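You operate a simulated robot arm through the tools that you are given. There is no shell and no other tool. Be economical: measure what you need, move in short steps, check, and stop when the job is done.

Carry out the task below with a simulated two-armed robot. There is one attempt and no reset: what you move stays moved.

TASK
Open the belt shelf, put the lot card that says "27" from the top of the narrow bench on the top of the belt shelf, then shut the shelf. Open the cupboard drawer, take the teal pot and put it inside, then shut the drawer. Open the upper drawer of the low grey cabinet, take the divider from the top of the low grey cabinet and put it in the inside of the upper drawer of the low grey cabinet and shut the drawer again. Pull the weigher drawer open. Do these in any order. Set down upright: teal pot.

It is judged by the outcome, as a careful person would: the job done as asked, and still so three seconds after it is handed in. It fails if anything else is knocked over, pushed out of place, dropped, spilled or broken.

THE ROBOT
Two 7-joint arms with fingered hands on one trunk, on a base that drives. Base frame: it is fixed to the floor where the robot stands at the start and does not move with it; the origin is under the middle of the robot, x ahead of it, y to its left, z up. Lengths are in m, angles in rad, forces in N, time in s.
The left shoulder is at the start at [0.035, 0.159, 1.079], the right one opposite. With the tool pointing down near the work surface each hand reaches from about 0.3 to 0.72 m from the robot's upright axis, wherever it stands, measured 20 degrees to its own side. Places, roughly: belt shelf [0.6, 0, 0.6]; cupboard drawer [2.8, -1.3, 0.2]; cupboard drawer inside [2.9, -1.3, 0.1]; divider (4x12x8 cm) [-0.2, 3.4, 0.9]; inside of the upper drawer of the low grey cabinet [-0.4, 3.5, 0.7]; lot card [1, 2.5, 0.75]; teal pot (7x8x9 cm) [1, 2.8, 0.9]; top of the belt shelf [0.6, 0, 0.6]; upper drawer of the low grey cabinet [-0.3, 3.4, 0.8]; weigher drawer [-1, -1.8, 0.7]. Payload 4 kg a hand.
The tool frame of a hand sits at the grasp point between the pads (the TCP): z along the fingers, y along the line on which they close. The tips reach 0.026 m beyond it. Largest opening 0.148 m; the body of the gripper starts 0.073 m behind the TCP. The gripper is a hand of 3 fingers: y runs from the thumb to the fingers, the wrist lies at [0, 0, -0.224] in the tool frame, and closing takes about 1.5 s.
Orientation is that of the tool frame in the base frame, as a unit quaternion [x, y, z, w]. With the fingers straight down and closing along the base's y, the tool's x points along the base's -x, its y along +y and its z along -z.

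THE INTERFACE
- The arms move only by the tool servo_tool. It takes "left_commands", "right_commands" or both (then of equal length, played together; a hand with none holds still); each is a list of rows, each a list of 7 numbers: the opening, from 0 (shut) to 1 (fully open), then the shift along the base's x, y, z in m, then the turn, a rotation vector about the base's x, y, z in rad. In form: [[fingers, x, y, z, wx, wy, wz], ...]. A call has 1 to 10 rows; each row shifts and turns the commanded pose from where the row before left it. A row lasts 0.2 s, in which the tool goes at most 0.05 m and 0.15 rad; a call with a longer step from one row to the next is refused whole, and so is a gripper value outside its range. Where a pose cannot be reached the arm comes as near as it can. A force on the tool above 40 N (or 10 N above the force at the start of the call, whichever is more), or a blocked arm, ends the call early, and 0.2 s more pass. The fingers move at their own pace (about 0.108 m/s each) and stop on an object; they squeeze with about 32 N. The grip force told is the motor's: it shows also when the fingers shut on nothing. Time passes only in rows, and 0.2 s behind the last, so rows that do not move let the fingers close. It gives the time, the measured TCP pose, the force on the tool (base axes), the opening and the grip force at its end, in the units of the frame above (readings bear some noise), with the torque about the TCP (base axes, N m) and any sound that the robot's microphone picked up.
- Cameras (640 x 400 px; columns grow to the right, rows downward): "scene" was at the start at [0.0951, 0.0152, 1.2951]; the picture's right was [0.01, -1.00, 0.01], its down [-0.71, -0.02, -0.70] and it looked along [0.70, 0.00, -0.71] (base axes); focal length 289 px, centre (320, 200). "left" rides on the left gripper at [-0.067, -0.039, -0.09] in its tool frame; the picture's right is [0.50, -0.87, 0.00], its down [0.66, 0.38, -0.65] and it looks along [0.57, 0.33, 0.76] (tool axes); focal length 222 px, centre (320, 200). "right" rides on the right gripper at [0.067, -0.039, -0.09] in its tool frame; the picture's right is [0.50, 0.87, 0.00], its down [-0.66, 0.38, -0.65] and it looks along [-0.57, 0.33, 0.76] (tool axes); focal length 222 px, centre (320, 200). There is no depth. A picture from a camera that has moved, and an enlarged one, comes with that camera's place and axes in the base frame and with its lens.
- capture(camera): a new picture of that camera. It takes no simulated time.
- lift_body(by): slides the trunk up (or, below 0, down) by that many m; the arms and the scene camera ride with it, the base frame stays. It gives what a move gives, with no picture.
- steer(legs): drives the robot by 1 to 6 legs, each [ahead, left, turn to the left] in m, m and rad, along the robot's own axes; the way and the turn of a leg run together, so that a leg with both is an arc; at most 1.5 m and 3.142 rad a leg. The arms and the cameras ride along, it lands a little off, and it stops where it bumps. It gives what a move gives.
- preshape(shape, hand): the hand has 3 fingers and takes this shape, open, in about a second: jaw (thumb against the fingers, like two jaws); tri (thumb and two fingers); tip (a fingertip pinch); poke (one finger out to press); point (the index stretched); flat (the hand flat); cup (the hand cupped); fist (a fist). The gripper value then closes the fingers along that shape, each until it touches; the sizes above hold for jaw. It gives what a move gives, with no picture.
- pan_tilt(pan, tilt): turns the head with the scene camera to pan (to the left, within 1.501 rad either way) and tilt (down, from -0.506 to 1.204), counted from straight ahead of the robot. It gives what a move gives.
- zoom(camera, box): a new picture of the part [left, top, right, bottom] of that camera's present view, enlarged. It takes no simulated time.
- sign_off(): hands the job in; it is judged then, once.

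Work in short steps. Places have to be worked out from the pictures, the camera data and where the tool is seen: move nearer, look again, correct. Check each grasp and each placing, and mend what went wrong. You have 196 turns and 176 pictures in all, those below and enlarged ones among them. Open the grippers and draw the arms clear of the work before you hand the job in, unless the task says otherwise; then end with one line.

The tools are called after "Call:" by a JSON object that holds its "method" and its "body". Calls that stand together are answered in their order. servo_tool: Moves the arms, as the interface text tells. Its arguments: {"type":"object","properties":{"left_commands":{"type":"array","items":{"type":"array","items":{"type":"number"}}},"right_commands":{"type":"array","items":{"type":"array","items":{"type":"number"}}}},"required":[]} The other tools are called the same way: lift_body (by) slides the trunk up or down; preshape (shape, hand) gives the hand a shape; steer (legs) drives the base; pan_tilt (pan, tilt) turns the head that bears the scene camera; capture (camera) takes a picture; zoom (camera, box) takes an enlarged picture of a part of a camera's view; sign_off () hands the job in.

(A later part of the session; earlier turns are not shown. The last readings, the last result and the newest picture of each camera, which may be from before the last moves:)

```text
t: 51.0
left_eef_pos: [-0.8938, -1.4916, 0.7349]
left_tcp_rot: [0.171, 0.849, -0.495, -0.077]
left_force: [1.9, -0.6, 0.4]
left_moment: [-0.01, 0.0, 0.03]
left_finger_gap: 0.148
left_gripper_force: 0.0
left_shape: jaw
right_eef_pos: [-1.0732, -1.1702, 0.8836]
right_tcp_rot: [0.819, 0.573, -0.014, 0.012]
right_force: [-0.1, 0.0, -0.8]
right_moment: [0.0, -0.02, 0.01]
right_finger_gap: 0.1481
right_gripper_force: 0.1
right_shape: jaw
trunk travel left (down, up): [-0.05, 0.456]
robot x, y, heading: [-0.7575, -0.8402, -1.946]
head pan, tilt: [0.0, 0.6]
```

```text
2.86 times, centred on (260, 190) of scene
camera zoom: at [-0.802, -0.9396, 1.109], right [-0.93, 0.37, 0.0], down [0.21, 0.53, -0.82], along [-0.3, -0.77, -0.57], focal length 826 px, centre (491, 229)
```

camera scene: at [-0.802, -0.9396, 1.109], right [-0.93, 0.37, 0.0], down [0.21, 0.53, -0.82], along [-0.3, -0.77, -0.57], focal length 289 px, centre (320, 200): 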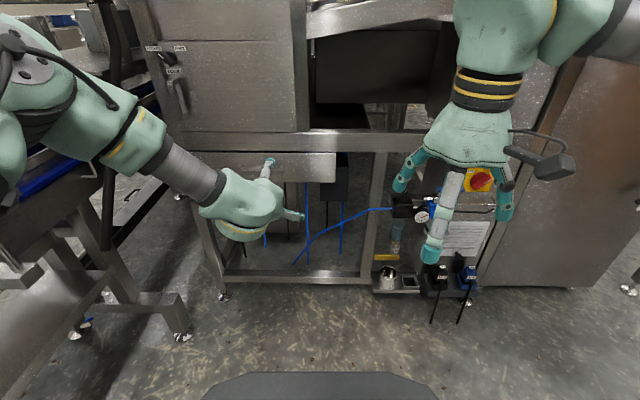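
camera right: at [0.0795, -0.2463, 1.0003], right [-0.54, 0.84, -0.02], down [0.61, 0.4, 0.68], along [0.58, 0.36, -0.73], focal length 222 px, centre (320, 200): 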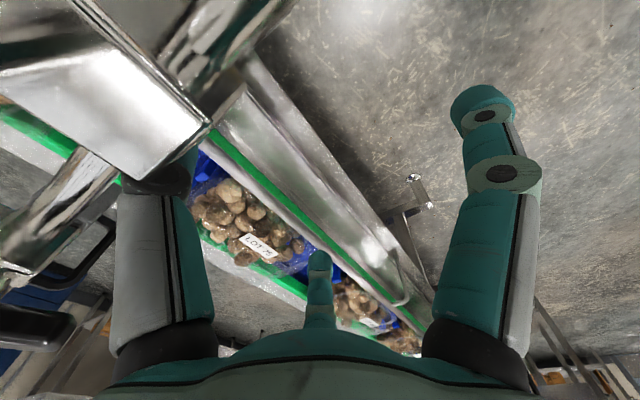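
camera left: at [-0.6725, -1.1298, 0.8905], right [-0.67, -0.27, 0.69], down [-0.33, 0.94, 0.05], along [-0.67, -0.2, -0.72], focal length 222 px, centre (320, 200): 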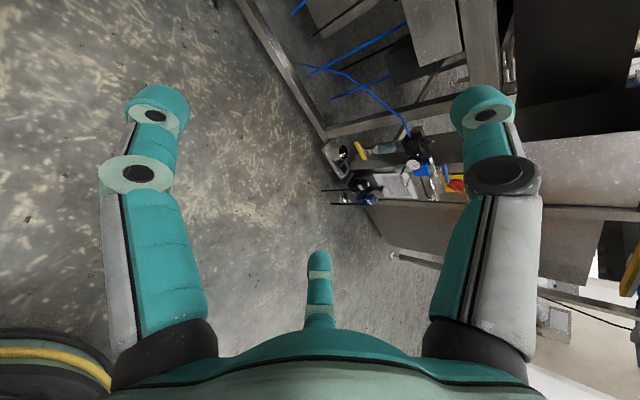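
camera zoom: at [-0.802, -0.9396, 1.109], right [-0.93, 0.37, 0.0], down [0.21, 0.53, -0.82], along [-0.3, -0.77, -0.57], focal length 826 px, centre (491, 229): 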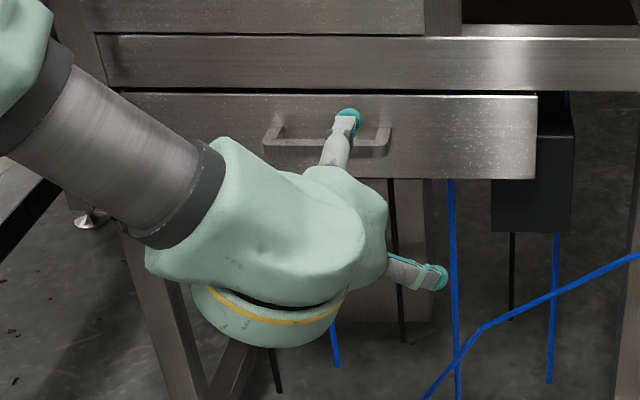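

Bar estimated at about (-0.912,-1.655,0.72). I narrow the opening to ~6 cm and move to a pre-grasp 8 cm short along the finger direction.

Call:
{"method": "servo_tool", "body": {"left_commands": [[0.4, 0.002, -0.033, 0.008, 0, 0, 0], [0.4, 0.002, -0.033, 0.008, 0, 0, 0], [0.4, 0.002, -0.032, 0.008, 0, 0, 0], [0.4, 0, 0, 0, 0, 0, 0]]}}

Call:
{"method": "zoom", "body": {"camera": "scene", "box": [170, 120, 350, 260]}}

Call:
{"method": "capture", "body": {"camera": "left"}}

```text
t: 52.0
left_eef_pos: [-0.888, -1.589, 0.7597]
left_tcp_rot: [0.17, 0.848, -0.496, -0.078]
left_force: [-0.3, -0.8, 0.0]
left_moment: [-0.02, -0.01, 0.01]
left_finger_gap: 0.0596
left_gripper_force: 0.0
left_shape: jaw
right_eef_pos: [-1.0738, -1.1683, 0.8847]
right_tcp_rot: [0.819, 0.574, -0.013, 0.012]
right_force: [-0.4, 0.2, 0.2]
right_moment: [-0.03, 0.02, 0.0]
right_finger_gap: 0.1478
right_gripper_force: 0.0
right_shape: jaw
trunk travel left (down, up): [-0.05, 0.456]
robot x, y, heading: [-0.7624, -0.837, -1.948]
head pan, tilt: [0.0, 0.6]
```

```text
2.86 times, centred on (260, 190) of scene
camera zoom: at [-0.8019, -0.9385, 1.1092], right [-0.93, 0.37, 0.0], down [0.21, 0.53, -0.83], along [-0.3, -0.77, -0.56], focal length 826 px, centre (491, 229)
```

zoom: 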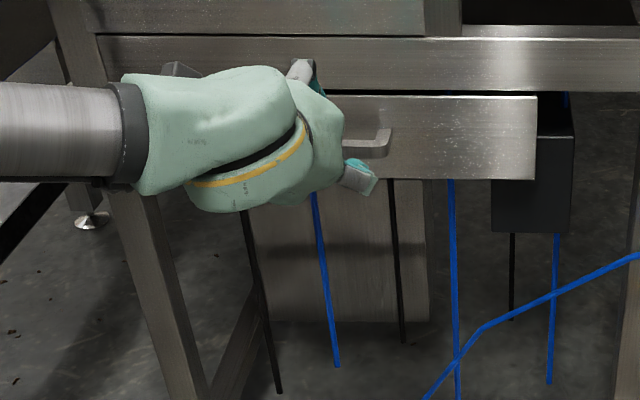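

```text
146 pictures are left
camera left: at [-0.808, -1.5581, 0.8413], right [-0.65, -0.21, 0.73], down [-0.33, 0.94, -0.03], along [-0.68, -0.26, -0.68], focal length 222 px, centre (320, 200)
```

left: 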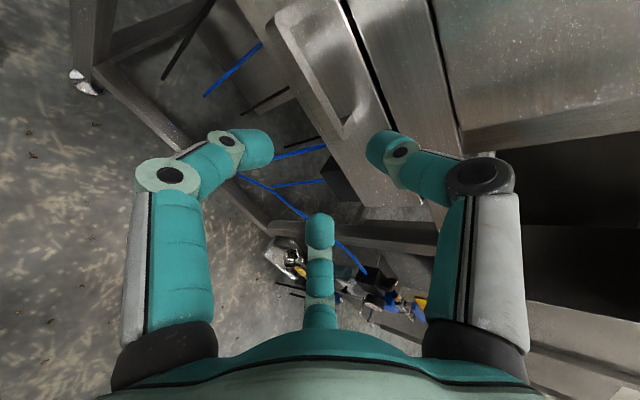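

The wrist view shows the bar between the fingertips' planes, maybe 6 mm further and higher than estimated. I advance onto it.

Call:
{"method": "servo_tool", "body": {"left_commands": [[0.4, -0.006, -0.022, -0.01, 0, 0, 0], [0.4, -0.005, -0.022, -0.009, 0, 0, 0], [0.4, -0.004, -0.02, -0.009, 0, 0, 0]]}}

Call:
{"method": "capture", "body": {"camera": "left"}}

```text
t: 52.8
left_eef_pos: [-0.9037, -1.6558, 0.7293]
left_tcp_rot: [0.17, 0.849, -0.495, -0.077]
left_force: [0.4, 0.7, -0.1]
left_moment: [0.0, -0.03, 0.0]
left_finger_gap: 0.0593
left_gripper_force: 0.1
left_shape: jaw
right_eef_pos: [-1.0741, -1.1692, 0.8834]
right_tcp_rot: [0.819, 0.574, -0.013, 0.011]
right_force: [0.1, -0.7, -0.1]
right_moment: [0.02, 0.0, 0.0]
right_finger_gap: 0.1481
right_gripper_force: 0.1
right_shape: jaw
trunk travel left (down, up): [-0.05, 0.456]
robot x, y, heading: [-0.7623, -0.8385, -1.947]
head pan, tilt: [0.0, 0.6]
```

```text
145 pictures are left
camera left: at [-0.8231, -1.6239, 0.8104], right [-0.65, -0.21, 0.73], down [-0.33, 0.94, -0.03], along [-0.68, -0.26, -0.68], focal length 222 px, centre (320, 200)
```

left: 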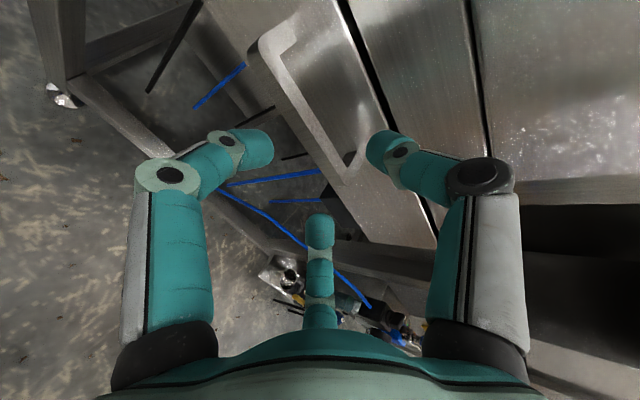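

I check from the scene camera where the fingers are with respect to the bar.

Call:
{"method": "zoom", "body": {"camera": "scene", "box": [190, 130, 320, 220]}}

```text
4.44 times, centred on (255, 175) of scene
camera zoom: at [-0.8019, -0.9394, 1.1091], right [-0.93, 0.37, 0.0], down [0.21, 0.53, -0.82], along [-0.3, -0.77, -0.57], focal length 1285 px, centre (609, 311)
```

zoom: 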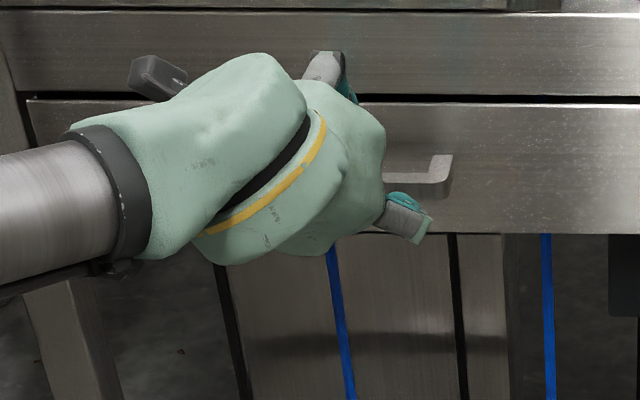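

Combining the wrist and scene views puts the bar lower and deeper, near (-0.93,-1.72,0.68) – about 8 cm further along the finger direction. Advance 5 cm and look again.

Call:
{"method": "servo_tool", "body": {"left_commands": [[0.4, -0.0075, -0.0205, -0.0125, 0, 0, 0], [0.4, -0.0075, -0.0205, -0.0125, 0, 0, 0]]}}

Call:
{"method": "capture", "body": {"camera": "left"}}

```text
t: 53.4
left_eef_pos: [-0.9205, -1.6952, 0.7064]
left_tcp_rot: [0.171, 0.848, -0.495, -0.078]
left_force: [-0.1, -0.5, -0.1]
left_moment: [-0.03, -0.01, 0.01]
left_finger_gap: 0.0594
left_gripper_force: 0.0
left_shape: jaw
right_eef_pos: [-1.0729, -1.1688, 0.8832]
right_tcp_rot: [0.819, 0.574, -0.013, 0.012]
right_force: [0.4, 0.0, 0.0]
right_moment: [0.01, -0.01, -0.02]
right_finger_gap: 0.148
right_gripper_force: 0.1
right_shape: jaw
trunk travel left (down, up): [-0.05, 0.456]
robot x, y, heading: [-0.7637, -0.8352, -1.941]
head pan, tilt: [0.0, 0.6]
```

```text
143 pictures are left
camera left: at [-0.839, -1.6641, 0.7866], right [-0.65, -0.21, 0.73], down [-0.33, 0.94, -0.03], along [-0.68, -0.26, -0.68], focal length 222 px, centre (320, 200)
```

left: 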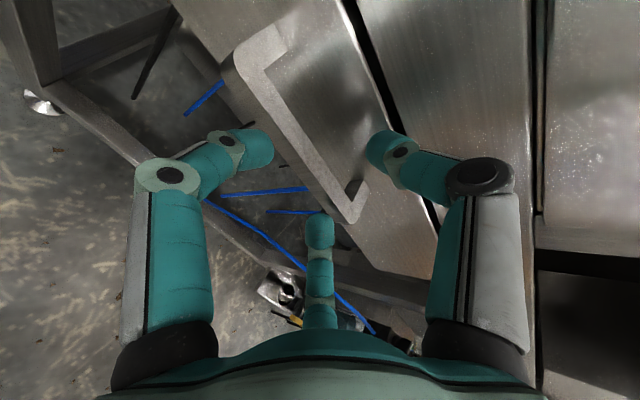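

The bar now spans at about TCP depth, hand ~3 cm right of its centre. I shift left 3 cm, a touch ahead, and close.

Call:
{"method": "servo_tool", "body": {"left_commands": [[0.4, 0.012, -0.009, 0.001, 0, 0, 0], [0.4, 0.012, -0.009, 0.002, 0, 0, 0]]}}

Call:
{"method": "capture", "body": {"camera": "left"}}

```text
t: 54.0
left_eef_pos: [-0.8936, -1.712, 0.7094]
left_tcp_rot: [0.171, 0.849, -0.494, -0.079]
left_force: [1.5, 3.7, -0.3]
left_moment: [0.15, -0.05, -0.15]
left_finger_gap: 0.0611
left_gripper_force: 0.1
left_shape: jaw
right_eef_pos: [-1.0737, -1.168, 0.8832]
right_tcp_rot: [0.819, 0.574, -0.013, 0.011]
right_force: [-1.4, -0.8, -0.5]
right_moment: [0.04, -0.01, -0.02]
right_finger_gap: 0.1482
right_gripper_force: 0.2
right_shape: jaw
trunk travel left (down, up): [-0.05, 0.456]
robot x, y, heading: [-0.7623, -0.838, -1.946]
head pan, tilt: [0.0, 0.6]
```

```text
142 pictures are left
camera left: at [-0.8133, -1.681, 0.7904], right [-0.65, -0.21, 0.73], down [-0.33, 0.94, -0.03], along [-0.69, -0.26, -0.68], focal length 222 px, centre (320, 200)
```

left: 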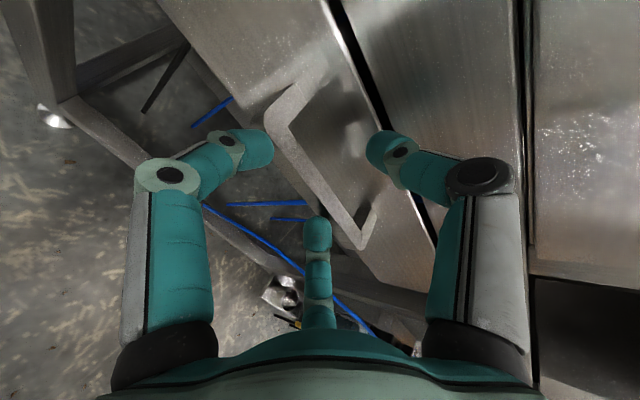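

Handle is centred and the thumb tip just touches the panel. Close.

Call:
{"method": "servo_tool", "body": {"left_commands": [[0.1, 0, 0.003, 0, 0, 0, 0], [0, 0, 0, 0, 0, 0, 0], [0, 0, 0, 0, 0, 0, 0], [0, 0, 0, 0, 0, 0, 0], [0, 0, 0, 0, 0, 0, 0]]}}

Call:
{"method": "capture", "body": {"camera": "left"}}

```text
t: 55.2
left_eef_pos: [-0.8936, -1.7093, 0.7085]
left_tcp_rot: [0.171, 0.848, -0.495, -0.078]
left_force: [-0.9, 0.6, 0.2]
left_moment: [0.01, -0.02, 0.0]
left_finger_gap: 0.0
left_gripper_force: 31.9
left_shape: jaw
right_eef_pos: [-1.0726, -1.1696, 0.8835]
right_tcp_rot: [0.819, 0.573, -0.012, 0.011]
right_force: [-0.3, -0.2, -0.3]
right_moment: [-0.02, -0.01, -0.02]
right_finger_gap: 0.1479
right_gripper_force: 0.1
right_shape: jaw
trunk travel left (down, up): [-0.05, 0.456]
robot x, y, heading: [-0.7641, -0.8344, -1.941]
head pan, tilt: [0.0, 0.6]
```

```text
141 pictures are left
camera left: at [-0.8132, -1.6785, 0.79], right [-0.65, -0.21, 0.73], down [-0.33, 0.94, -0.03], along [-0.69, -0.26, -0.68], focal length 222 px, centre (320, 200)
```

left: 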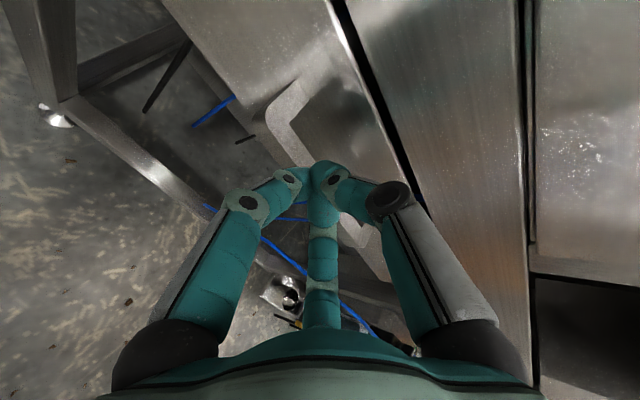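

Closed on nothing: the bar is lower (fingertips brushed it; bar ≈ z 0.67). I back off, reopen, drop 4 cm and re-approach.

Call:
{"method": "servo_tool", "body": {"left_commands": [[0.0, 0.009, 0.023, 0.01, 0, 0, 0], [0.4, 0.009, 0.023, 0, 0, 0, 0], [0.4, 0, 0, -0.025, 0, 0, 0], [0.4, -0.008, 0.003, -0.025, 0, 0, 0], [0.4, 0, 0, 0, 0, 0, 0]]}}

Call:
{"method": "capture", "body": {"camera": "left"}}

Call:
{"method": "zoom", "body": {"camera": "scene", "box": [190, 130, 320, 220]}}

```text
t: 56.4
left_eef_pos: [-0.8838, -1.66, 0.6688]
left_tcp_rot: [0.17, 0.848, -0.496, -0.078]
left_force: [-0.1, -0.2, -0.7]
left_moment: [0.0, -0.01, -0.01]
left_finger_gap: 0.0589
left_gripper_force: 0.1
left_shape: jaw
right_eef_pos: [-1.0724, -1.1692, 0.8849]
right_tcp_rot: [0.819, 0.574, -0.013, 0.011]
right_force: [-0.8, 0.3, 0.1]
right_moment: [0.0, -0.02, 0.0]
right_finger_gap: 0.1482
right_gripper_force: 0.0
right_shape: jaw
trunk travel left (down, up): [-0.05, 0.456]
robot x, y, heading: [-0.7598, -0.8394, -1.949]
head pan, tilt: [0.0, 0.6]
```

```text
140 pictures are left
camera left: at [-0.803, -1.6298, 0.75], right [-0.65, -0.21, 0.73], down [-0.33, 0.94, -0.03], along [-0.69, -0.26, -0.68], focal length 222 px, centre (320, 200)
```

left: 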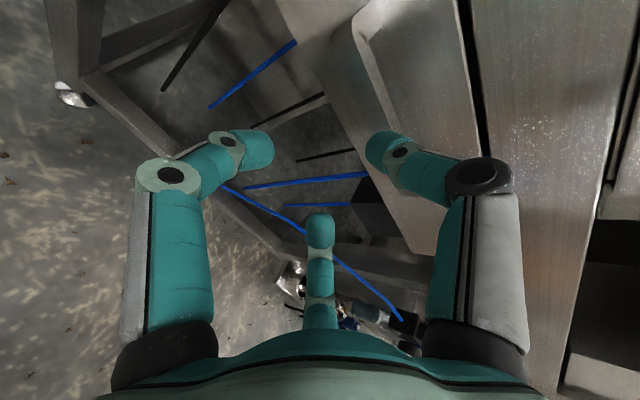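

```text
4.44 times, centred on (255, 175) of scene
camera zoom: at [-0.8016, -0.9389, 1.1091], right [-0.93, 0.37, 0.0], down [0.21, 0.53, -0.82], along [-0.3, -0.77, -0.57], focal length 1285 px, centre (609, 311)
```

zoom: 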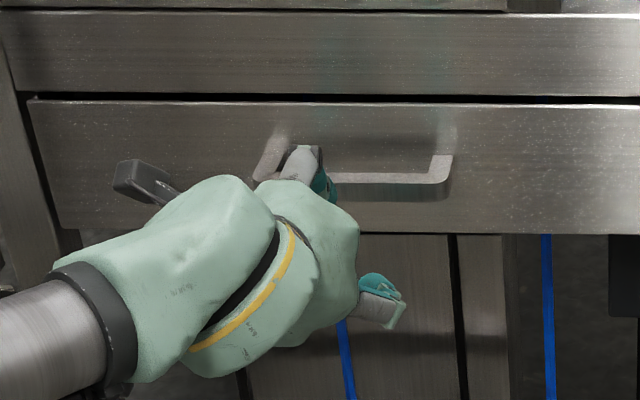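

Now the thumb is level with the bar; the right height is midway (~0.69), and 2 cm more to the right. I raise, shift, then advance.

Call:
{"method": "servo_tool", "body": {"left_commands": [[0.5, -0.0186, 0.0073, 0.022, 0, 0, 0], [0.5, -0.009, -0.0233, 0, 0, 0, 0], [0.5, -0.005, -0.013, 0, 0, 0, 0]]}}

Call:
{"method": "capture", "body": {"camera": "left"}}

Call:
{"method": "zoom", "body": {"camera": "scene", "box": [190, 130, 320, 220]}}

```text
t: 57.2
left_eef_pos: [-0.9163, -1.6894, 0.6911]
left_tcp_rot: [0.17, 0.848, -0.496, -0.078]
left_force: [0.8, 0.8, 0.6]
left_moment: [-0.01, 0.0, 0.0]
left_finger_gap: 0.0735
left_gripper_force: 0.1
left_shape: jaw
right_eef_pos: [-1.0737, -1.1679, 0.8848]
right_tcp_rot: [0.819, 0.573, -0.013, 0.012]
right_force: [0.9, 0.3, 0.7]
right_moment: [0.01, 0.02, 0.0]
right_finger_gap: 0.1476
right_gripper_force: 0.0
right_shape: jaw
trunk travel left (down, up): [-0.05, 0.456]
robot x, y, heading: [-0.7618, -0.8378, -1.942]
head pan, tilt: [0.0, 0.6]
```

```text
138 pictures are left
camera left: at [-0.8359, -1.6582, 0.7715], right [-0.65, -0.21, 0.73], down [-0.33, 0.94, -0.03], along [-0.68, -0.26, -0.68], focal length 222 px, centre (320, 200)
```

left: 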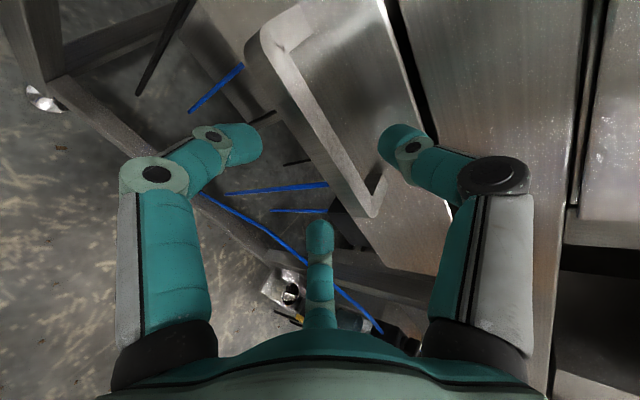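

```text
4.44 times, centred on (255, 175) of scene
camera zoom: at [-0.8019, -0.9387, 1.1091], right [-0.93, 0.37, 0.0], down [0.21, 0.53, -0.82], along [-0.3, -0.77, -0.57], focal length 1285 px, centre (609, 311)
```

zoom: 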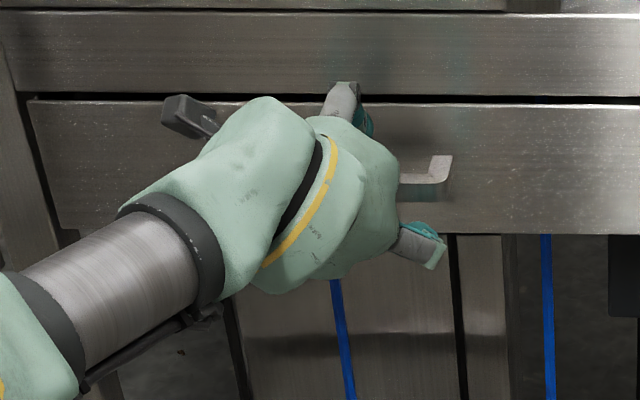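

The bar is between the fingers now. Advance 2.5 cm more.

Call:
{"method": "servo_tool", "body": {"left_commands": [[0.5, -0.0045, -0.0117, -0.002, 0, 0, 0], [0.5, -0.0045, -0.0117, -0.002, 0, 0, 0]]}}

Call:
{"method": "capture", "body": {"camera": "left"}}

```text
t: 57.8
left_eef_pos: [-0.9258, -1.7096, 0.6869]
left_tcp_rot: [0.171, 0.848, -0.496, -0.077]
left_force: [-0.3, 2.0, -0.4]
left_moment: [-0.08, 0.01, -0.05]
left_finger_gap: 0.0729
left_gripper_force: 0.1
left_shape: jaw
right_eef_pos: [-1.0739, -1.1684, 0.8844]
right_tcp_rot: [0.818, 0.575, -0.013, 0.012]
right_force: [-0.9, -0.1, 0.7]
right_moment: [0.02, -0.02, 0.01]
right_finger_gap: 0.1482
right_gripper_force: 0.1
right_shape: jaw
trunk travel left (down, up): [-0.05, 0.456]
robot x, y, heading: [-0.7658, -0.8391, -1.948]
head pan, tilt: [0.0, 0.6]
```

```text
136 pictures are left
camera left: at [-0.8448, -1.6793, 0.7678], right [-0.65, -0.21, 0.73], down [-0.33, 0.94, -0.03], along [-0.68, -0.26, -0.68], focal length 222 px, centre (320, 200)
```

left: 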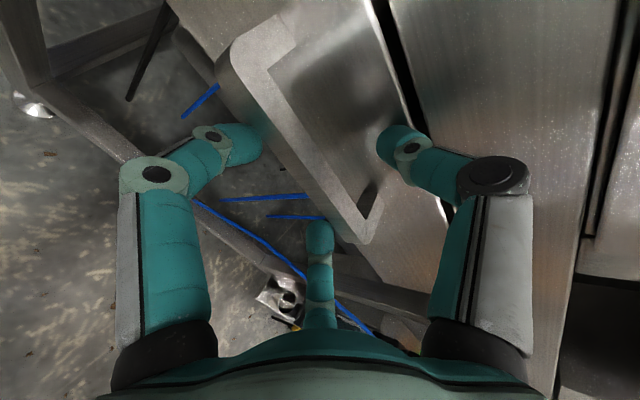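

Close on the bar.

Call:
{"method": "servo_tool", "body": {"left_commands": [[0.2, 0, 0.0, 0, 0, 0, 0], [0, 0, 0, 0, 0, 0, 0], [0, 0, 0, 0, 0, 0, 0], [0, 0, 0, 0, 0, 0, 0], [0, 0, 0, 0, 0, 0, 0]]}}

Call:
{"method": "capture", "body": {"camera": "left"}}

```text
t: 59.0
left_eef_pos: [-0.9238, -1.7118, 0.6842]
left_tcp_rot: [0.17, 0.849, -0.494, -0.078]
left_force: [-1.4, 0.5, -6.9]
left_moment: [0.03, -0.04, -0.01]
left_finger_gap: 0.0109
left_gripper_force: 32.3
left_shape: jaw
right_eef_pos: [-1.0744, -1.1689, 0.8838]
right_tcp_rot: [0.819, 0.573, -0.012, 0.01]
right_force: [-0.5, -0.2, -0.3]
right_moment: [-0.01, 0.02, -0.02]
right_finger_gap: 0.1479
right_gripper_force: 0.0
right_shape: jaw
trunk travel left (down, up): [-0.05, 0.456]
robot x, y, heading: [-0.7615, -0.8341, -1.949]
head pan, tilt: [0.0, 0.6]
```

```text
135 pictures are left
camera left: at [-0.8443, -1.6803, 0.7657], right [-0.65, -0.21, 0.73], down [-0.33, 0.94, -0.02], along [-0.68, -0.26, -0.68], focal length 222 px, centre (320, 200)
```

left: 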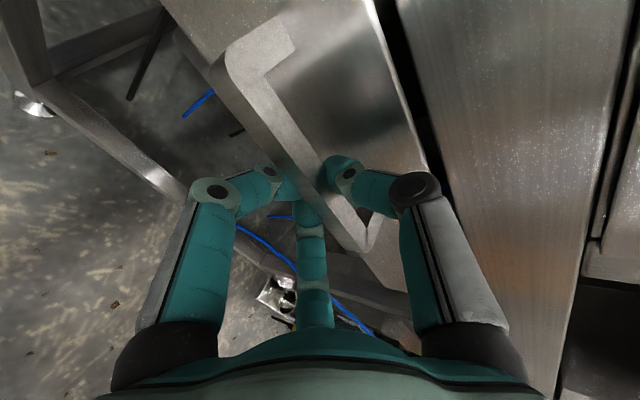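

Gripped (gap 11 mm). Pull by driving straight back.

Call:
{"method": "steer", "body": {"legs": [[-0.25, 0, 0]]}}

Call:
{"method": "capture", "body": {"camera": "scene"}}

```text
t: 60.6
left_eef_pos: [-0.848, -1.5241, 0.6881]
left_tcp_rot: [0.17, 0.848, -0.497, -0.076]
left_force: [1.0, 0.2, 1.5]
left_moment: [0.08, -0.03, 0.01]
left_finger_gap: 0.008
left_gripper_force: 31.9
left_shape: jaw
right_eef_pos: [-0.9991, -0.9817, 0.8835]
right_tcp_rot: [0.82, 0.572, -0.013, 0.012]
right_force: [-0.2, 1.6, 0.5]
right_moment: [-0.02, 0.03, 0.01]
right_finger_gap: 0.148
right_gripper_force: 0.1
right_shape: jaw
trunk travel left (down, up): [-0.05, 0.456]
robot x, y, heading: [-0.689, -0.648, -1.946]
head pan, tilt: [0.0, 0.6]
stopped in leg 1: the force on the tool passed its limit at 49 N (the readings are from after the stop); the commanded pose is now the measured one
```

```text
134 pictures are left
camera scene: at [-0.7277, -0.7516, 1.1091], right [-0.93, 0.37, 0.0], down [0.21, 0.53, -0.82], along [-0.3, -0.77, -0.57], focal length 289 px, centre (320, 200)
```

scene: 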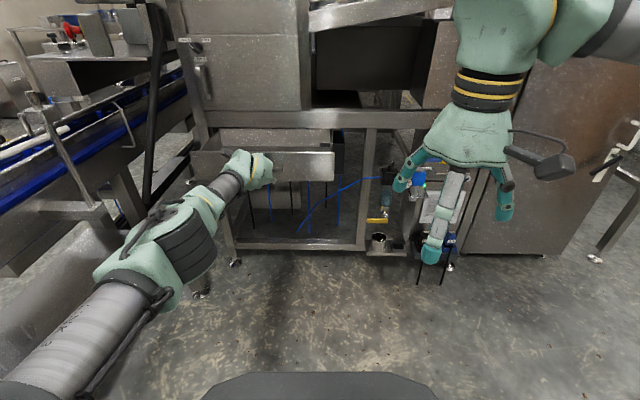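

Drawer came 0.2 m to its stop. Release and withdraw along the finger direction.

Call:
{"method": "servo_tool", "body": {"left_commands": [[0.5, 0, 0, 0, 0, 0, 0], [0.5, 0, 0, 0, 0, 0, 0], [0.5, 0, 0, 0, 0, 0, 0], [0.5, 0.006, 0.0165, 0.01, 0, 0, 0], [0.5, 0.009, 0.024, 0.015, 0, 0, 0], [0.5, 0.012, 0.033, 0.02, 0, 0, 0], [0.5, 0.012, 0.033, 0.02, 0, 0, 0]]}}

Call:
{"method": "zoom", "body": {"camera": "scene", "box": [160, 80, 400, 260]}}

```text
t: 62.2
left_eef_pos: [-0.8069, -1.4193, 0.7531]
left_tcp_rot: [0.17, 0.847, -0.498, -0.076]
left_force: [-0.1, 0.0, 1.5]
left_moment: [-0.02, -0.02, 0.0]
left_finger_gap: 0.0734
left_gripper_force: 0.0
left_shape: jaw
right_eef_pos: [-0.9985, -0.9815, 0.8838]
right_tcp_rot: [0.819, 0.573, -0.014, 0.012]
right_force: [0.7, 0.4, 0.5]
right_moment: [0.0, 0.0, -0.01]
right_finger_gap: 0.1481
right_gripper_force: 0.2
right_shape: jaw
trunk travel left (down, up): [-0.05, 0.456]
robot x, y, heading: [-0.6851, -0.649, -1.944]
head pan, tilt: [0.0, 0.6]
```

```text
2.22 times, centred on (280, 170) of scene
camera zoom: at [-0.7277, -0.7512, 1.1092], right [-0.93, 0.37, 0.0], down [0.21, 0.53, -0.83], along [-0.3, -0.77, -0.56], focal length 643 px, centre (409, 267)
```

zoom: 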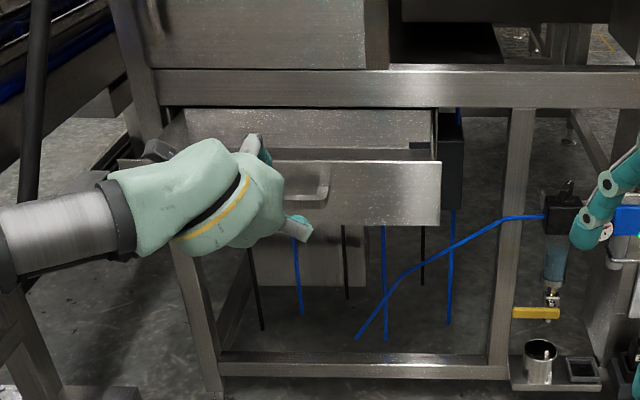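

Weigher drawer is open. Now back off, raise, turn around and head for the grey cabinet / narrow bench.

Call:
{"method": "steer", "body": {"legs": [[-0.35, 0, 0], [0, 0, -2.89], [1.4, 0, 0]]}}

Call:
{"method": "pan_tilt", "body": {"pan": 0.0, "tilt": 0.4}}

Call:
{"method": "lift_body", "body": {"by": 0.25}}

Call:
{"method": "capture", "body": {"camera": "scene"}}

```text
t: 77.8
left_eef_pos: [-0.4374, 1.8251, 0.7533]
left_tcp_rot: [0.861, -0.068, 0.017, -0.503]
left_force: [1.4, -0.1, 0.0]
left_moment: [-0.03, 0.03, 0.01]
left_finger_gap: 0.0735
left_gripper_force: 0.0
left_shape: jaw
right_eef_pos: [-0.1483, 1.4447, 0.8839]
right_tcp_rot: [-0.666, 0.746, 0.013, 0.012]
right_force: [0.5, -0.3, 0.0]
right_moment: [-0.02, -0.01, 0.0]
right_finger_gap: 0.1481
right_gripper_force: 0.0
right_shape: jaw
trunk travel left (down, up): [-0.05, 0.456]
robot x, y, heading: [-0.3715, 1.0485, 1.43]
head pan, tilt: [0.0, 0.6]
```

```text
t: 78.5
left_eef_pos: [-0.4368, 1.8248, 0.7524]
left_tcp_rot: [0.861, -0.068, 0.016, -0.503]
left_force: [0.2, -0.5, -1.0]
left_moment: [0.04, -0.02, 0.0]
left_finger_gap: 0.0736
left_gripper_force: 0.1
left_shape: jaw
right_eef_pos: [-0.1489, 1.442, 0.8833]
right_tcp_rot: [-0.666, 0.746, 0.013, 0.011]
right_force: [-0.9, 0.1, 0.2]
right_moment: [0.0, 0.02, -0.01]
right_finger_gap: 0.1481
right_gripper_force: 0.1
right_shape: jaw
trunk travel left (down, up): [-0.05, 0.456]
robot x, y, heading: [-0.37, 1.0462, 1.43]
head pan, tilt: [0.0, 0.4]
```

```text
t: 81.1
left_eef_pos: [-0.4367, 1.8261, 1.0032]
left_tcp_rot: [0.861, -0.069, 0.017, -0.503]
left_force: [0.0, -0.4, 0.0]
left_moment: [0.03, -0.02, 0.0]
left_finger_gap: 0.0735
left_gripper_force: 0.1
left_shape: jaw
right_eef_pos: [-0.1478, 1.4432, 1.1349]
right_tcp_rot: [-0.666, 0.746, 0.013, 0.012]
right_force: [0.6, 0.1, 0.1]
right_moment: [0.04, 0.01, -0.01]
right_finger_gap: 0.1479
right_gripper_force: 0.1
right_shape: jaw
trunk travel left (down, up): [-0.3, 0.206]
robot x, y, heading: [-0.3729, 1.0498, 1.432]
head pan, tilt: [0.0, 0.4]
```

```text
132 pictures are left
camera scene: at [-0.3572, 1.1596, 1.3779], right [0.99, -0.14, 0.0], down [-0.05, -0.39, -0.92], along [0.13, 0.91, -0.39], focal length 289 px, centre (320, 200)
```

scene: 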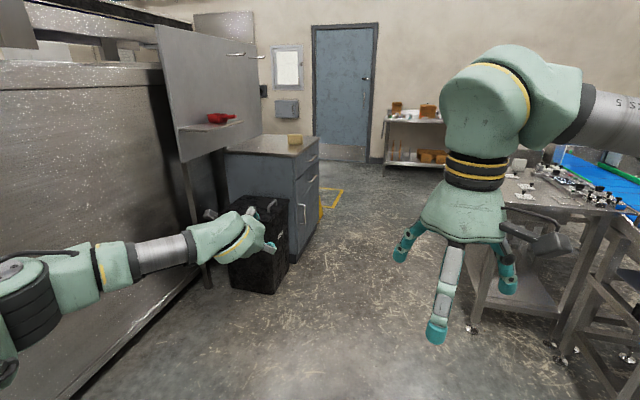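

The cabinet is ahead (divider on top at (295,140)), the bench to the right. I zoom both.

Call:
{"method": "zoom", "body": {"camera": "scene", "box": [200, 110, 360, 290]}}

Call:
{"method": "steer", "body": {"legs": [[0.75, -0.1, 0]]}}

Call:
{"method": "pan_tilt", "body": {"pan": -0.7, "tilt": 0.6}}

Call:
{"method": "capture", "body": {"camera": "scene"}}

Call:
{"method": "pan_tilt", "body": {"pan": 0.1, "tilt": 0.5}}

Call:
{"method": "capture", "body": {"camera": "scene"}}

```text
2.22 times, centred on (280, 200) of scene
camera zoom: at [-0.3572, 1.1596, 1.3779], right [0.99, -0.14, 0.0], down [-0.05, -0.39, -0.92], along [0.13, 0.91, -0.39], focal length 643 px, centre (409, 200)
```

zoom: 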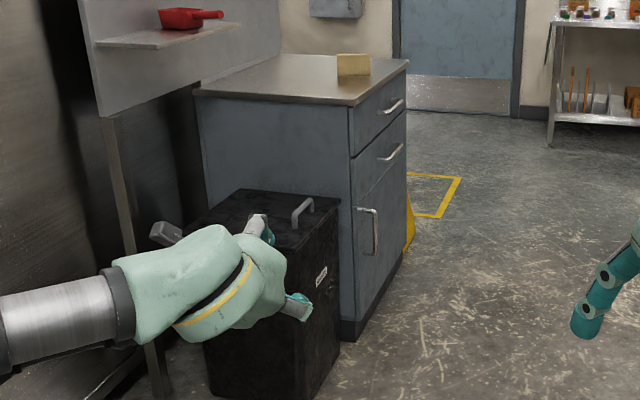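

```text
t: 85.2
left_eef_pos: [-0.2264, 2.5546, 1.0032]
left_tcp_rot: [0.861, -0.071, 0.019, -0.503]
left_force: [-0.1, 0.8, 0.5]
left_moment: [0.04, -0.05, -0.03]
left_finger_gap: 0.0733
left_gripper_force: 0.0
left_shape: jaw
right_eef_pos: [0.0599, 2.1721, 1.1347]
right_tcp_rot: [-0.663, 0.748, 0.013, 0.012]
right_force: [0.2, -0.2, 0.6]
right_moment: [0.02, 0.02, 0.01]
right_finger_gap: 0.1482
right_gripper_force: 0.1
right_shape: jaw
trunk travel left (down, up): [-0.3, 0.206]
robot x, y, heading: [-0.1697, 1.779, 1.428]
head pan, tilt: [0.0, 0.4]
```

```text
t: 86.3
left_eef_pos: [-0.2272, 2.5559, 1.0027]
left_tcp_rot: [0.861, -0.071, 0.019, -0.503]
left_force: [0.0, -0.1, 0.1]
left_moment: [-0.01, 0.03, -0.01]
left_finger_gap: 0.0736
left_gripper_force: 0.1
left_shape: jaw
right_eef_pos: [0.06, 2.1735, 1.1339]
right_tcp_rot: [-0.664, 0.748, 0.013, 0.012]
right_force: [-0.4, -0.5, -0.5]
right_moment: [0.02, -0.01, 0.0]
right_finger_gap: 0.148
right_gripper_force: 0.1
right_shape: jaw
trunk travel left (down, up): [-0.3, 0.206]
robot x, y, heading: [-0.1676, 1.7783, 1.427]
head pan, tilt: [-0.7, 0.6]
```

```text
130 pictures are left
camera scene: at [-0.098, 1.8569, 1.3597], right [0.67, -0.75, 0.0], down [-0.42, -0.38, -0.83], along [0.62, 0.55, -0.56], focal length 289 px, centre (320, 200)
```

scene: 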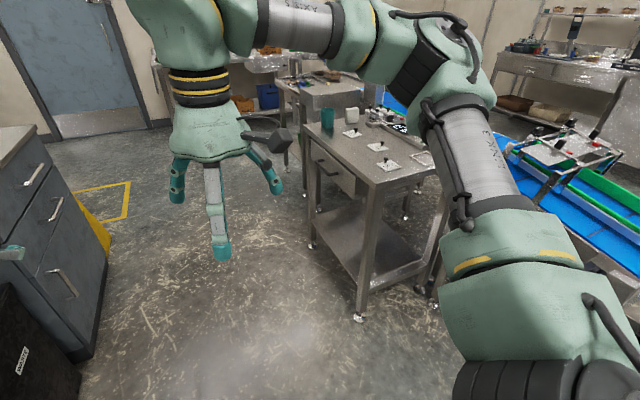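

```text
t: 87.4
left_eef_pos: [-0.2278, 2.5552, 1.0036]
left_tcp_rot: [0.861, -0.07, 0.019, -0.503]
left_force: [0.1, 0.1, -0.4]
left_moment: [0.03, -0.05, 0.01]
left_finger_gap: 0.0735
left_gripper_force: 0.0
left_shape: jaw
right_eef_pos: [0.0603, 2.1729, 1.1339]
right_tcp_rot: [-0.664, 0.748, 0.013, 0.012]
right_force: [-0.4, 0.8, 0.1]
right_moment: [0.04, 0.02, 0.02]
right_finger_gap: 0.1477
right_gripper_force: 0.0
right_shape: jaw
trunk travel left (down, up): [-0.3, 0.206]
robot x, y, heading: [-0.1676, 1.7794, 1.427]
head pan, tilt: [0.099, 0.499]
```

```text
129 pictures are left
camera scene: at [-0.1598, 1.889, 1.3687], right [1.0, -0.05, 0.0], down [-0.02, -0.48, -0.88], along [0.04, 0.88, -0.48], focal length 289 px, centre (320, 200)
```

scene: 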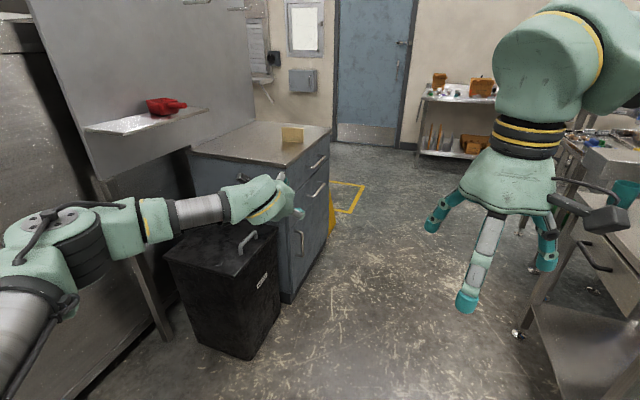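

The aisle between cabinet and bench is ~1.2 m. I raise the trunk, drive into the aisle beyond the bench end and turn to face the cabinet.

Call:
{"method": "lift_body", "body": {"by": 0.12}}

Call:
{"method": "steer", "body": {"legs": [[0.94, -0.42, 0], [0.54, -0.22, 0], [0, 0, 1.36]]}}

Call:
{"method": "pan_tilt", "body": {"pan": 0.0, "tilt": 0.6}}

Call:
{"method": "capture", "body": {"camera": "scene"}}

```text
t: 88.9
left_eef_pos: [-0.2267, 2.5558, 1.1232]
left_tcp_rot: [0.861, -0.071, 0.019, -0.503]
left_force: [-1.0, -0.3, 1.2]
left_moment: [-0.02, 0.03, 0.02]
left_finger_gap: 0.0736
left_gripper_force: 0.1
left_shape: jaw
right_eef_pos: [0.0594, 2.1735, 1.2547]
right_tcp_rot: [-0.663, 0.748, 0.012, 0.011]
right_force: [0.2, 0.1, 0.4]
right_moment: [0.03, -0.01, 0.02]
right_finger_gap: 0.1478
right_gripper_force: 0.1
right_shape: jaw
trunk travel left (down, up): [-0.42, 0.086]
robot x, y, heading: [-0.1656, 1.7763, 1.423]
head pan, tilt: [0.099, 0.499]
```

```text
t: 100.4
left_eef_pos: [-0.0896, 3.2556, 1.1229]
left_tcp_rot: [0.717, 0.482, -0.3, -0.404]
left_force: [-0.1, -0.3, -1.1]
left_moment: [0.01, 0.02, -0.03]
left_finger_gap: 0.0737
left_gripper_force: 0.0
left_shape: jaw
right_eef_pos: [0.3452, 3.449, 1.2549]
right_tcp_rot: [0.985, -0.17, -0.017, -0.001]
right_force: [0.7, 0.3, 0.3]
right_moment: [0.02, 0.0, 0.0]
right_finger_gap: 0.1478
right_gripper_force: 0.1
right_shape: jaw
trunk travel left (down, up): [-0.42, 0.086]
robot x, y, heading: [0.6811, 3.1413, 2.774]
head pan, tilt: [0.099, 0.499]
```

```text
t: 101.1
left_eef_pos: [-0.0904, 3.2545, 1.1231]
left_tcp_rot: [0.717, 0.482, -0.299, -0.404]
left_force: [1.2, -0.9, -0.1]
left_moment: [-0.04, 0.01, 0.0]
left_finger_gap: 0.0734
left_gripper_force: 0.1
left_shape: jaw
right_eef_pos: [0.3462, 3.4505, 1.2542]
right_tcp_rot: [0.985, -0.17, -0.017, -0.002]
right_force: [0.1, 0.3, -1.0]
right_moment: [-0.01, 0.01, -0.02]
right_finger_gap: 0.1479
right_gripper_force: 0.1
right_shape: jaw
trunk travel left (down, up): [-0.42, 0.086]
robot x, y, heading: [0.6812, 3.1405, 2.773]
head pan, tilt: [0.0, 0.6]
```

```text
128 pictures are left
camera scene: at [0.5797, 3.1798, 1.48], right [0.36, 0.93, 0.0], down [0.53, -0.2, -0.83], along [-0.77, 0.3, -0.56], focal length 289 px, centre (320, 200)
```

scene: 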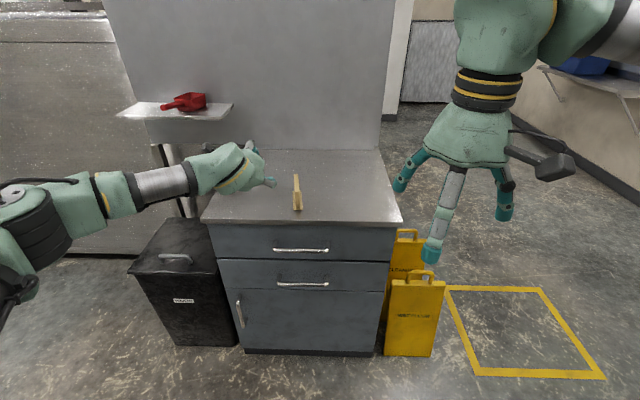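

Square in front of the cabinet; upper handle ≈(-0.13,3.38,0.76–0.8). I draw the left hand back a little and lower the trunk to bring it to handle height.

Call:
{"method": "servo_tool", "body": {"left_commands": [[0.5, 0.035, 0.008, 0, 0, 0, 0], [0.5, 0.035, 0.008, 0, 0, 0, 0], [0.5, 0.035, 0.008, 0, 0, 0, 0], [0.5, 0.035, 0.008, 0, 0, 0, 0]]}}

Call:
{"method": "lift_body", "body": {"by": -0.33}}

Call:
{"method": "capture", "body": {"camera": "scene"}}

Call:
{"method": "capture", "body": {"camera": "left"}}

```text
t: 102.1
left_eef_pos: [0.0518, 3.2876, 1.1252]
left_tcp_rot: [0.717, 0.481, -0.3, -0.405]
left_force: [-0.5, -0.3, 0.7]
left_moment: [-0.04, 0.05, 0.04]
left_finger_gap: 0.0734
left_gripper_force: 0.1
left_shape: jaw
right_eef_pos: [0.3471, 3.4505, 1.2549]
right_tcp_rot: [0.985, -0.17, -0.019, -0.001]
right_force: [0.0, 0.5, -1.2]
right_moment: [0.0, -0.03, -0.01]
right_finger_gap: 0.1478
right_gripper_force: 0.1
right_shape: jaw
trunk travel left (down, up): [-0.42, 0.086]
robot x, y, heading: [0.6798, 3.1389, 2.78]
head pan, tilt: [0.0, 0.6]
```

```text
t: 105.3
left_eef_pos: [0.0503, 3.2869, 0.7933]
left_tcp_rot: [0.717, 0.482, -0.299, -0.405]
left_force: [0.0, -0.5, 0.5]
left_moment: [-0.02, 0.03, -0.01]
left_finger_gap: 0.0736
left_gripper_force: 0.0
left_shape: jaw
right_eef_pos: [0.346, 3.4507, 0.9243]
right_tcp_rot: [0.985, -0.169, -0.017, -0.002]
right_force: [-0.2, -0.6, 0.5]
right_moment: [-0.01, 0.0, 0.03]
right_finger_gap: 0.148
right_gripper_force: 0.0
right_shape: jaw
trunk travel left (down, up): [-0.09, 0.416]
robot x, y, heading: [0.6831, 3.1419, 2.778]
head pan, tilt: [0.0, 0.6]
```

```text
127 pictures are left
camera scene: at [0.5799, 3.1798, 1.1494], right [0.36, 0.93, 0.0], down [0.53, -0.2, -0.82], along [-0.77, 0.3, -0.57], focal length 289 px, centre (320, 200)
```

scene: 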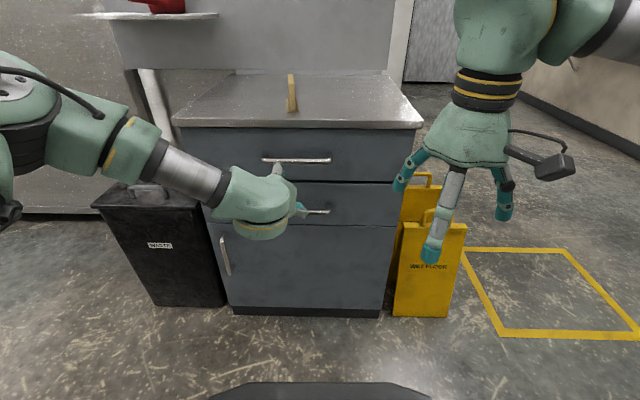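

```text
126 pictures are left
camera left: at [0.081, 3.2061, 0.8744], right [-0.21, 0.65, 0.73], down [0.94, 0.34, -0.03], along [-0.27, 0.68, -0.68], focal length 222 px, centre (320, 200)
```

left: 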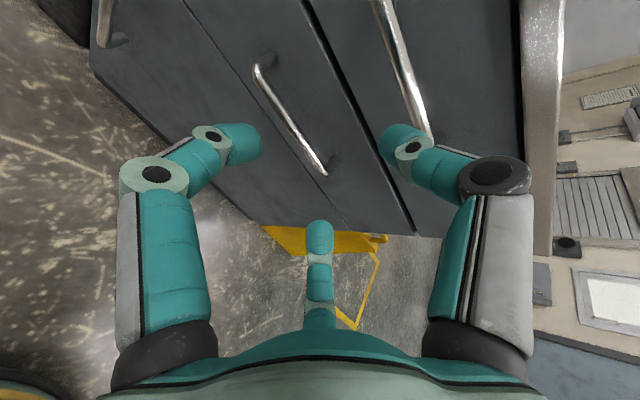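

Vertical stereo from the two trunk heights gives the bar at (-0.113,3.379,0.786). I advance most of the way.

Call:
{"method": "servo_tool", "body": {"left_commands": [[0.5, -0.028, 0.018, 0, 0, 0, 0], [0.5, -0.028, 0.018, 0, 0, 0, 0], [0.5, -0.028, 0.018, 0, 0, 0, 0], [0.5, -0.028, 0.018, 0, 0, 0, 0]]}}

Call:
{"method": "capture", "body": {"camera": "left"}}

```text
t: 106.3
left_eef_pos: [-0.0638, 3.3588, 0.7923]
left_tcp_rot: [0.718, 0.482, -0.3, -0.402]
left_force: [-0.2, 0.4, -0.5]
left_moment: [0.02, 0.02, 0.01]
left_finger_gap: 0.0738
left_gripper_force: 0.1
left_shape: jaw
right_eef_pos: [0.3459, 3.4504, 0.9229]
right_tcp_rot: [0.985, -0.169, -0.018, 0.0]
right_force: [-0.2, 0.4, -0.7]
right_moment: [-0.02, -0.03, -0.01]
right_finger_gap: 0.1479
right_gripper_force: 0.0
right_shape: jaw
trunk travel left (down, up): [-0.09, 0.416]
robot x, y, heading: [0.6825, 3.1412, 2.78]
head pan, tilt: [0.0, 0.6]
```

```text
125 pictures are left
camera left: at [-0.0327, 3.2773, 0.8739], right [-0.21, 0.65, 0.73], down [0.94, 0.34, -0.03], along [-0.27, 0.68, -0.68], focal length 222 px, centre (320, 200)
```

left: 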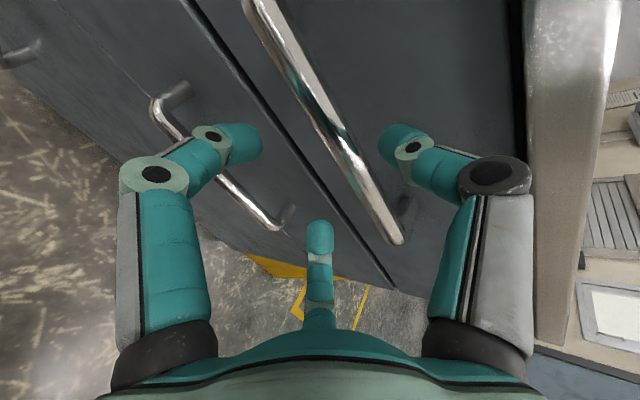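

Bar lies well between the fingers. Advance the remaining 5 cm.

Call:
{"method": "servo_tool", "body": {"left_commands": [[0.5, -0.0233, 0.009, -0.001, 0, 0, 0], [0.5, -0.014, 0.0054, -0.001, 0, 0, 0], [0.5, -0.0093, 0.0036, 0, 0, 0, 0]]}}

Call:
{"method": "capture", "body": {"camera": "left"}}

```text
t: 107.2
left_eef_pos: [-0.1054, 3.3763, 0.7954]
left_tcp_rot: [0.716, 0.482, -0.3, -0.406]
left_force: [25.7, -11.2, 9.2]
left_moment: [0.37, 0.67, -0.08]
left_finger_gap: 0.0668
left_gripper_force: 0.0
left_shape: jaw
right_eef_pos: [0.3507, 3.4477, 0.9268]
right_tcp_rot: [0.985, -0.169, -0.021, -0.002]
right_force: [-0.4, -0.1, -0.4]
right_moment: [0.0, 0.0, 0.02]
right_finger_gap: 0.1478
right_gripper_force: 0.0
right_shape: jaw
trunk travel left (down, up): [-0.09, 0.416]
robot x, y, heading: [0.6835, 3.1432, 2.772]
head pan, tilt: [0.0, 0.6]
```

```text
124 pictures are left
camera left: at [-0.0736, 3.2954, 0.8771], right [-0.21, 0.65, 0.74], down [0.94, 0.34, -0.04], along [-0.27, 0.68, -0.68], focal length 222 px, centre (320, 200)
```

left: 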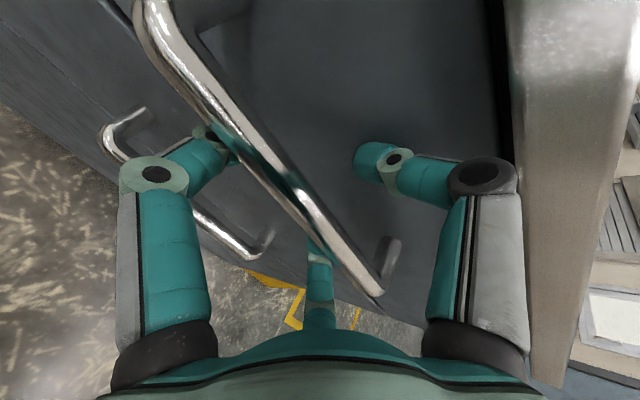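

The thumb presses the panel; the bar is inside the grip. Ease back 1 cm and close.

Call:
{"method": "servo_tool", "body": {"left_commands": [[0.4, 0.011, -0.004, 0, 0, 0, 0], [0.1, 0, 0, 0, 0, 0, 0], [0, 0, 0, 0, 0, 0, 0], [0, 0, 0, 0, 0, 0, 0], [0, 0, 0, 0, 0, 0, 0], [0, 0, 0, 0, 0, 0, 0]]}}

Call:
{"method": "capture", "body": {"camera": "left"}}

```text
t: 108.5
left_eef_pos: [-0.0988, 3.3731, 0.7905]
left_tcp_rot: [0.717, 0.483, -0.299, -0.404]
left_force: [-4.1, -1.3, -1.8]
left_moment: [0.08, -0.04, 0.01]
left_finger_gap: 0.0002
left_gripper_force: 32.3
left_shape: jaw
right_eef_pos: [0.3456, 3.4496, 0.9236]
right_tcp_rot: [0.986, -0.169, -0.017, -0.001]
right_force: [0.6, -0.4, 0.1]
right_moment: [0.0, 0.01, 0.04]
right_finger_gap: 0.1481
right_gripper_force: 0.1
right_shape: jaw
trunk travel left (down, up): [-0.09, 0.416]
robot x, y, heading: [0.6821, 3.1436, 2.778]
head pan, tilt: [0.0, 0.6]
```

```text
123 pictures are left
camera left: at [-0.068, 3.2914, 0.8717], right [-0.21, 0.65, 0.73], down [0.94, 0.34, -0.03], along [-0.27, 0.68, -0.68], focal length 222 px, centre (320, 200)
```

left: 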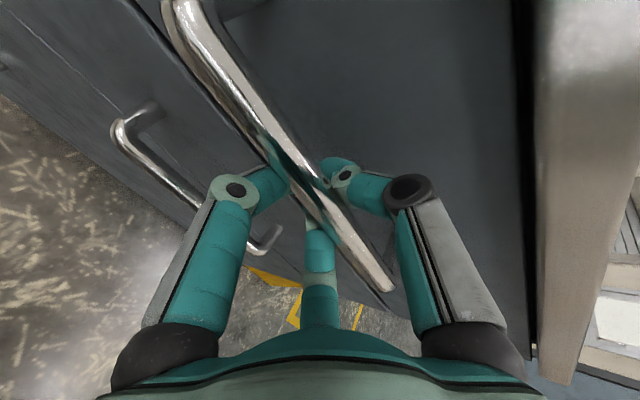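

The fingers seem closed behind the bar, hooking it. Pull with the arm and see.

Call:
{"method": "servo_tool", "body": {"left_commands": [[0, 0.028, -0.0107, 0, 0, 0, 0], [0, 0.028, -0.0107, 0, 0, 0, 0], [0, 0.028, -0.0107, 0, 0, 0, 0]]}}

Call:
{"method": "capture", "body": {"camera": "scene"}}

```text
t: 109.3
left_eef_pos: [-0.0154, 3.3402, 0.7908]
left_tcp_rot: [0.717, 0.484, -0.299, -0.403]
left_force: [-1.2, -9.7, -4.4]
left_moment: [0.1, -0.01, 0.07]
left_finger_gap: 0.0
left_gripper_force: 31.9
left_shape: jaw
right_eef_pos: [0.346, 3.4486, 0.9247]
right_tcp_rot: [0.985, -0.169, -0.018, -0.001]
right_force: [-0.8, -0.7, -0.7]
right_moment: [-0.01, 0.03, -0.02]
right_finger_gap: 0.1481
right_gripper_force: 0.1
right_shape: jaw
trunk travel left (down, up): [-0.09, 0.416]
robot x, y, heading: [0.6798, 3.1398, 2.774]
head pan, tilt: [0.0, 0.6]
```

```text
122 pictures are left
camera scene: at [0.5796, 3.1786, 1.1493], right [0.36, 0.93, 0.0], down [0.53, -0.2, -0.82], along [-0.77, 0.3, -0.57], focal length 289 px, centre (320, 200)
```

scene: 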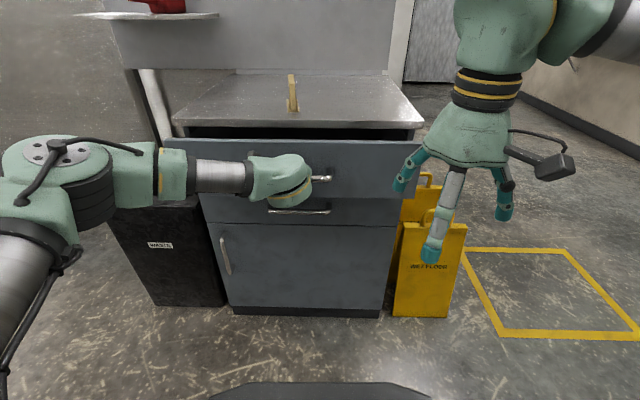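

Drawer is opening. Keep pulling.

Call:
{"method": "servo_tool", "body": {"left_commands": [[0, 0.028, -0.0107, 0, 0, 0, 0], [0, 0.028, -0.0107, 0, 0, 0, 0], [0, 0.028, -0.0107, 0, 0, 0, 0], [0, 0.028, -0.0107, 0, 0, 0, 0]]}}

Call:
{"method": "capture", "body": {"camera": "scene"}}

```text
t: 110.3
left_eef_pos: [0.0986, 3.2983, 0.7919]
left_tcp_rot: [0.718, 0.482, -0.299, -0.403]
left_force: [-1.4, -8.6, -8.3]
left_moment: [0.09, -0.02, 0.03]
left_finger_gap: 0.0
left_gripper_force: 31.3
left_shape: jaw
right_eef_pos: [0.3461, 3.449, 0.9249]
right_tcp_rot: [0.985, -0.17, -0.017, -0.001]
right_force: [-0.1, 0.3, 0.0]
right_moment: [0.03, 0.02, -0.01]
right_finger_gap: 0.1477
right_gripper_force: 0.1
right_shape: jaw
trunk travel left (down, up): [-0.09, 0.416]
robot x, y, heading: [0.6805, 3.1391, 2.776]
head pan, tilt: [0.0, 0.6]
```

```text
121 pictures are left
camera scene: at [0.5796, 3.1793, 1.1492], right [0.36, 0.93, 0.0], down [0.53, -0.2, -0.82], along [-0.77, 0.3, -0.57], focal length 289 px, centre (320, 200)
```

scene: 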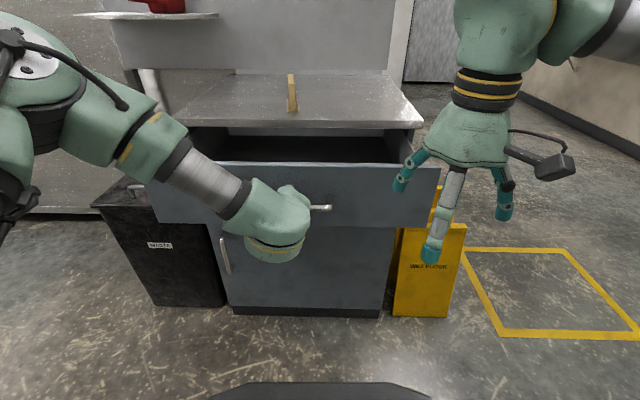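

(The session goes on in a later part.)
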